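You operate a simulated robot arm through the tools that you are given. There is no shell and no other tool. Be economical: measure what you need, move in short steps, check, and stop when the job is done.

You run a simulated robot arm. Do the job below in one go: nothing can be reset, and whatever is moved stays where it is left.

## Task
Put the green brush in the brown carton.

Only the result counts: the job must be done as asked and must still hold three seconds after the hand-in. Knocking over, shifting, dropping, spilling or breaking anything else fails it.

## Robot
A 7-joint arm with a two-finger parallel gripper, fixed in place. Base frame: the origin is at the foot of the arm, x ahead of it, y to its left, z up; the work surface is at about z = 0. Readings come in m, rad, newtons and seconds.
With the tool pointing down near the work surface it reaches from about 0.24 to 0.62 m from the base axis. Its first joint turns from -1.152 to 1.152 rad. Payload 2.6 kg.
The TCP is the grasp point between the finger pads, 0.03 m short of the fingertips. In the tool frame z runs along the fingers and y along their closing line. The gripper opens to 0.094 m. The fingers are 0.028 m wide and 0.01 m thick; the gripper's body (0.05 by 0.096 m) begins 0.055 m behind the TCP.
Orientation is told as [roll, pitch, yaw] about the base's x, y, z axes, in that order, counted from this pose: with the fingers straight down and closing along the base's y, the tool's x points along the base's -x, its y along +y and its z along -z.

## Interface
- The arm moves only by the tool apply_moves. Its argument "plan" is a list that holds one entry, the list of rows, each a list of 5 numbers: the opening, from 0 (shut) to 1 (fully open), then the shift along the tool's x, y, z in m, then the turn about the tool's z in rad. In form: [[[hand, tx, ty, tz, yaw], ...]]. A call has 1 to 10 rows; each row is the pose to reach, as a shift and turn from the pose commanded when the call began, along the tool's axes at that moment. A row lasts 0.2 s, in which the tool goes at most 0.05 m and 0.15 rad; a call with a longer step from one row to the next is refused whole, and so is a gripper value outside its range. A pose out of reach is approached as far as the arm can. The call stops where the force on the tool passes 40 N (or 10 N more than at its start, if that is more) or the arm is blocked; 0.2 s more then pass. Each finger travels about 0.072 m/s and halts on what it meets, pressing with about 37 N; the grip force reading is that of the motor and also rises with nothing between the fingers. The clock runs only during rows and for 0.2 s after the last one: add rows that repeat a pose to give the fingers time. It gives the time, the measured TCP pose, the force on the tool (base axes), the opening and the grip force at its end, in the units of the frame above (readings bear some noise).
- Cameras (640 x 400 px; columns grow to the right, rows downward): "scene" is fixed at [0.0402, 0.4318, 0.5537]; the picture's right is [-0.62, -0.78, 0.00], its down [-0.52, 0.41, -0.75] and it looks along [0.59, -0.47, -0.66] (base axes); focal length 247 px, centre (320, 200). "wrist" rides on the gripper at [-0.037, 0, -0.058] in the tool frame; the picture's right is [0.00, -1.00, 0.00], its down [0.97, 0.00, -0.24] and it looks along [0.24, 0.00, 0.97] (tool axes); focal length 218 px, centre (320, 200).
- capture(camera): a new picture of that camera. No time passes.
- locate(camera, pixels): for up to 12 pixels [column, row] of the newest picture of that camera ("zoom" is the newest enlarged one), the place [x, y, z] in the base frame of the surface seen there, good to about 0.002 m, but the place of the scene camera against the robot may be out by one fixed shift of up to 0.025 m in any direction. No time passes.
- close_up(camera, box): a new picture of the part [left, top, right, bottom] of that camera's present view, enlarged. No time passes.
- finish_job(): hands the job in; it is judged then, once.

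Go step by step. Measure first, check grasps and placings, and put right what went wrong. The budget is 60 turns and 20 pictures, counting those below and the enlarged ones. Unless the task says otherwise, let go and move clear before handing in, and close with one line.

The tools are called after "Request:" as a command line: name --argument value ..., lists and objects as JSON in quotes. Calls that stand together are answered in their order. apply_moves: Moves the arm, as the interface text tells. Its arguments: {"type":"object","properties":{"plan":{"type":"array"}},"required":["plan"]} The other tools are called the same way: capture (camera) takes a picture; locate (camera, pixels) gives the place of the surface under pixels of a picture; close_up (camera, box) takes an enlarged picture of a part of a camera's view; finish_job () hands the job in.

At the start:

```text
time_s: 0.0
tcp_pos: [0.3431, 0.1032, 0.3669]
orientation: [0.0, 0.001, 0.0]
ft_force: [-0.5, 0.0, -0.1]
width: 0.0939
finger_force: 0.0
```

scene: 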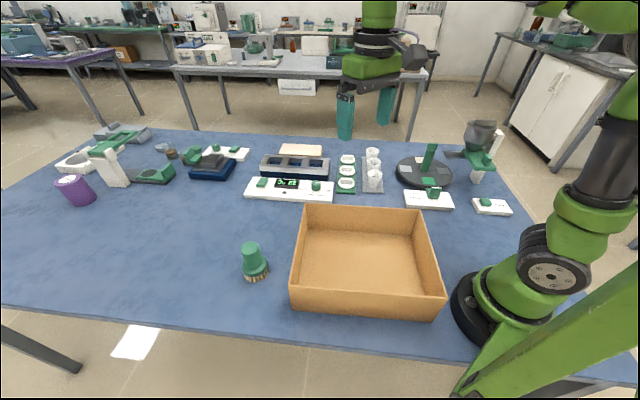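
wrist: 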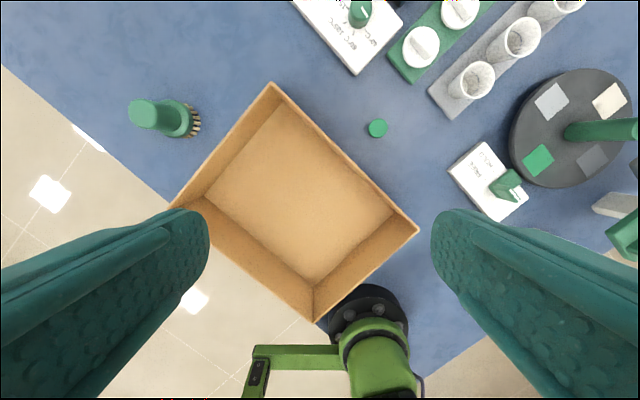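

The brush appears upright near scene (253,262) and wrist (165,118), with the open carton beside it. I'll measure both with the wrist camera.

Request:
locate --camera "wrist" --pixels '[[140, 113], [160, 116], [180, 120], [192, 122], [198, 130], [270, 86], [415, 230], [314, 318], [175, 205], [300, 190], [230, 60], [377, 128]]'

Request:
locate --camera "scene" --pixels '[[250, 244], [252, 255], [255, 268], [257, 278], [305, 206], [423, 211], [446, 298], [291, 287], [365, 255]]'

Request:
close_up --camera "scene" --box '[220, 225, 300, 295]'

```text
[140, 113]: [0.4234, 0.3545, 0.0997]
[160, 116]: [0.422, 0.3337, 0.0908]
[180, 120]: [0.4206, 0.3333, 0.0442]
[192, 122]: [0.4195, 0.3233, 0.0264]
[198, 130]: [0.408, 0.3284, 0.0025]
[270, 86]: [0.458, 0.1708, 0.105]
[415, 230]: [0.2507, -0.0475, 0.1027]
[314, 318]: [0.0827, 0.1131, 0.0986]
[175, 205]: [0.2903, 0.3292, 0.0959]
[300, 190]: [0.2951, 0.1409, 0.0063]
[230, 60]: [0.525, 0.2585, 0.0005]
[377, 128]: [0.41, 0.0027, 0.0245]
```

```text
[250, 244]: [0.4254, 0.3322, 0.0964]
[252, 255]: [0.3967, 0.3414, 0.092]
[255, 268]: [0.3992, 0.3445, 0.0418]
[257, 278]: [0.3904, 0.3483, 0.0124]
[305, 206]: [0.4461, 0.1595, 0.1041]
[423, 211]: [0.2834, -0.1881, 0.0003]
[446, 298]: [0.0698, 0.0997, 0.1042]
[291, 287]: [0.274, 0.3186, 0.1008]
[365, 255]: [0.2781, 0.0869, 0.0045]
```

```text
5.71 times, centred on (260, 260) of scene
```

zoom: 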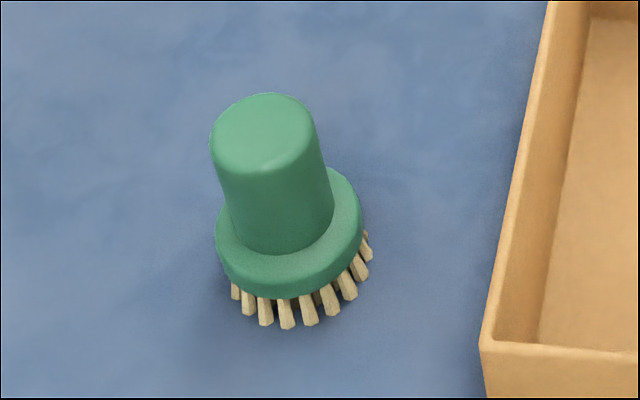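

The brush stands upright at about (0.422, 0.350). Its handle is about 0.04 m thick with its top at z≈0.10, and its flange top is at z≈0.042. I'll move above it and look again.

Request:
apply_moves --plan '[[[1, -0.011, 0.035, 0.017, 0], [1, -0.022, 0.07, 0.033, 0], [1, -0.033, 0.105, 0.05, 0], [1, -0.044, 0.14, 0.067, 0], [1, -0.055, 0.175, 0.083, 0], [1, -0.066, 0.21, 0.1, 0], [1, -0.078, 0.245, 0.117, 0], [1, -0.078, 0.245, 0.117, 0]]]'

Request:
capture --camera "wrist"

```text
time_s: 1.8
tcp_pos: [0.4208, 0.3477, 0.2503]
orientation: [0.0, -0.001, 0.0]
ft_force: [-0.1, -0.4, 0.4]
width: 0.094
finger_force: 0.0
```

```text
16 pictures are left
```

wrist: 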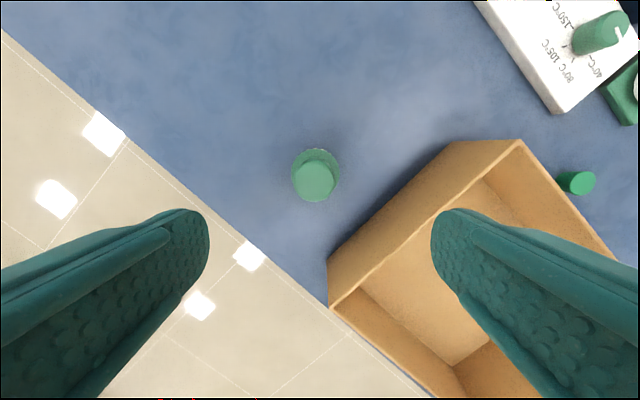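

The handle top is centred near (314,181). I'll measure its edges and the nearby carton rim.

Request:
locate --camera "wrist" --pixels '[[314, 181], [296, 181], [333, 181], [314, 165], [314, 198], [328, 155], [331, 303], [519, 142], [420, 222]]'

```text
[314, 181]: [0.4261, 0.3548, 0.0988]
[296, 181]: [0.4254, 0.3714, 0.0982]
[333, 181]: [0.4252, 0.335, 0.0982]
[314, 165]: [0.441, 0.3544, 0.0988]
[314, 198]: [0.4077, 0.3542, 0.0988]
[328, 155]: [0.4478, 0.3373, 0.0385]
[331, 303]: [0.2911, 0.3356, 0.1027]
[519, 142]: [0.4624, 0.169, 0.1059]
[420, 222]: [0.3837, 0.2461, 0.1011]
```

The brush centre is (0.425, 0.353) and the right finger has clearance from the carton. I'll descend to z≈0.08 and close.

Request:
apply_moves --plan '[[[1, -0.004, 0.0055, 0.0, 0], [1, -0.004, 0.0055, 0.045, 0], [1, -0.004, 0.0055, 0.09, 0], [1, -0.004, 0.0055, 0.13, 0], [1, -0.004, 0.0055, 0.15, 0], [1, -0.004, 0.0055, 0.169, 0], [1, -0.004, 0.0055, 0.169, 0]]]'

Request:
apply_moves --plan '[[[0.6, 0, 0, 0, 0], [0.4, 0, 0, 0, 0], [0.2, 0, 0, 0, 0], [0.2, 0, 0, 0, 0], [0.2, 0, 0, 0, 0], [0.2, 0, 0, 0, 0]]]'

```text
time_s: 3.4
tcp_pos: [0.4254, 0.3543, 0.0818]
orientation: [0.002, 0.001, -0.001]
ft_force: [0.3, -0.2, 0.8]
width: 0.0943
finger_force: 0.0
```

```text
time_s: 4.8
tcp_pos: [0.4247, 0.3539, 0.0824]
orientation: [0.001, 0.001, 0.0]
ft_force: [-0.5, 0.8, 0.4]
width: 0.0411
finger_force: 37.5
```

The fingers stopped at 0.041 m with 37 N, so the handle is gripped. I'll lift 0.16 m with a continued close and check.

Request:
apply_moves --plan '[[[0.2, 0, 0, -0.01, 0], [0.2, 0, 0, -0.03, 0], [0.2, 0, 0, -0.06, 0], [0.2, 0, 0, -0.1, 0], [0.2, 0, 0, -0.14, 0], [0.2, 0, 0, -0.16, 0], [0.2, 0, 0, -0.16, 0]]]'

Request:
capture --camera "scene"

```text
time_s: 6.4
tcp_pos: [0.4242, 0.3536, 0.2416]
orientation: [0.002, -0.001, 0.001]
ft_force: [0.1, -1.1, -0.8]
width: 0.041
finger_force: 36.7
```

```text
15 pictures are left
```

scene: 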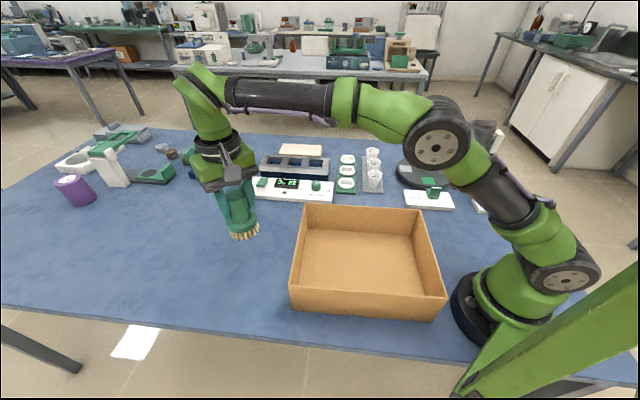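

The brush is held upright at scene (240,215), with its bottom at about z=0.16, above the 0.105 rim. I'll carry it over the carton interior at about (0.29, 0.155).

Request:
apply_moves --plan '[[[0.2, 0.015, -0.022, 0, 0], [0.2, 0.04, -0.058, 0, 0], [0.2, 0.065, -0.096, 0, 0], [0.2, 0.09, -0.133, 0, 0], [0.2, 0.115, -0.17, 0, 0], [0.2, 0.134, -0.198, 0, 0], [0.2, 0.134, -0.198, 0, 0]]]'

Request:
capture --camera "scene"

```text
time_s: 8.0
tcp_pos: [0.29, 0.1573, 0.2414]
orientation: [-0.001, -0.001, 0.001]
ft_force: [-0.1, 0.0, -1.6]
width: 0.0405
finger_force: 37.1
```

```text
14 pictures are left
```

scene: 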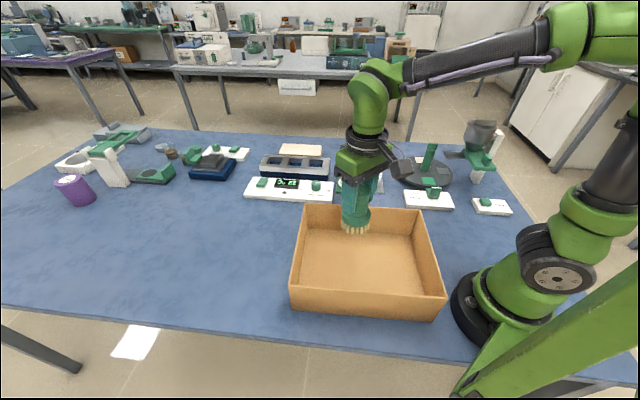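

The brush is over the carton interior. The floor is at z≈0.005, so release height is TCP≈0.088; I'll lower 0.152 m, slowing at the end.

Request:
apply_moves --plan '[[[0.2, 0, 0, 0.03, 0], [0.2, 0, 0, 0.065, 0], [0.2, 0, 0, 0.1, 0], [0.2, 0, 0, 0.125, 0], [0.2, 0, 0, 0.14, 0], [0.2, 0, 0, 0.147, 0], [0.2, 0, 0, 0.152, 0], [0.2, 0, 0, 0.152, 0]]]'

Request:
capture --camera "scene"

```text
time_s: 9.8
tcp_pos: [0.2913, 0.155, 0.0892]
orientation: [0.0, -0.001, -0.002]
ft_force: [-4.5, -4.1, 19.8]
width: 0.0404
finger_force: 37.0
```

```text
13 pictures are left
```

scene: 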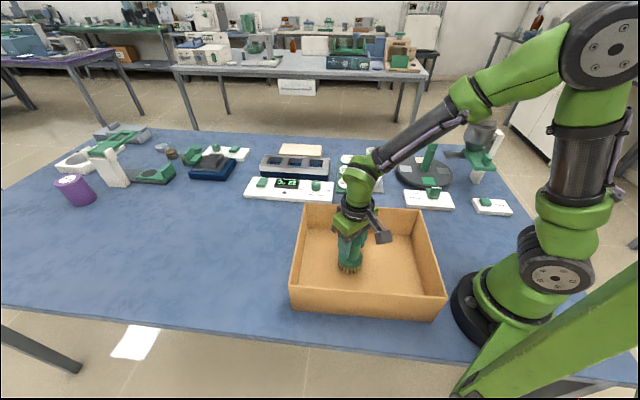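

A 20 N upward force shows the brush is resting on the carton floor. I'll ease up 1 mm, open and retreat straight up.

Request:
apply_moves --plan '[[[0.2, 0, 0, -0.001, 0], [0.5, 0, 0, -0.001, 0], [0.8, 0, 0, -0.001, 0], [0.9, 0, 0, -0.001, 0], [0.9, 0, 0, -0.001, 0], [0.9, 0, 0, -0.001, 0]]]'

Request:
apply_moves --plan '[[[0.9, 0, 0, -0.02, 0], [0.9, 0, 0, -0.05, 0], [0.9, 0, 0, -0.09, 0], [0.9, 0, 0, -0.13, 0], [0.9, 0, 0, -0.17, 0], [0.9, 0, 0, -0.2, 0], [0.9, 0, 0, -0.2, 0]]]'

Request:
capture --camera "scene"

```text
time_s: 11.2
tcp_pos: [0.2911, 0.1543, 0.0904]
orientation: [0.0, 0.0, 0.0]
ft_force: [0.5, -0.2, -0.5]
width: 0.0845
finger_force: 0.1
```

```text
time_s: 12.8
tcp_pos: [0.2917, 0.1566, 0.2902]
orientation: [0.001, 0.0, -0.001]
ft_force: [0.1, 0.6, 0.8]
width: 0.0846
finger_force: 0.0
```

```text
12 pictures are left
```

scene: 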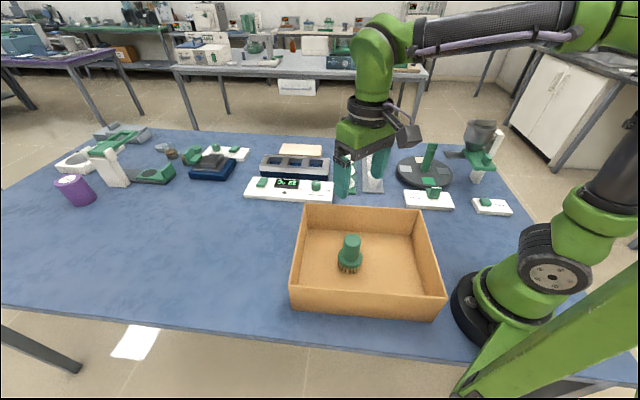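

The brush stands upright inside the carton at scene (350,255), the carton has not moved, and the gripper is clear. I'll hand in.

Request:
finish_job

```text
The job is handed in.
```

The green brush is standing upright in the brown carton, the gripper is clear of it, and the job is handed in.
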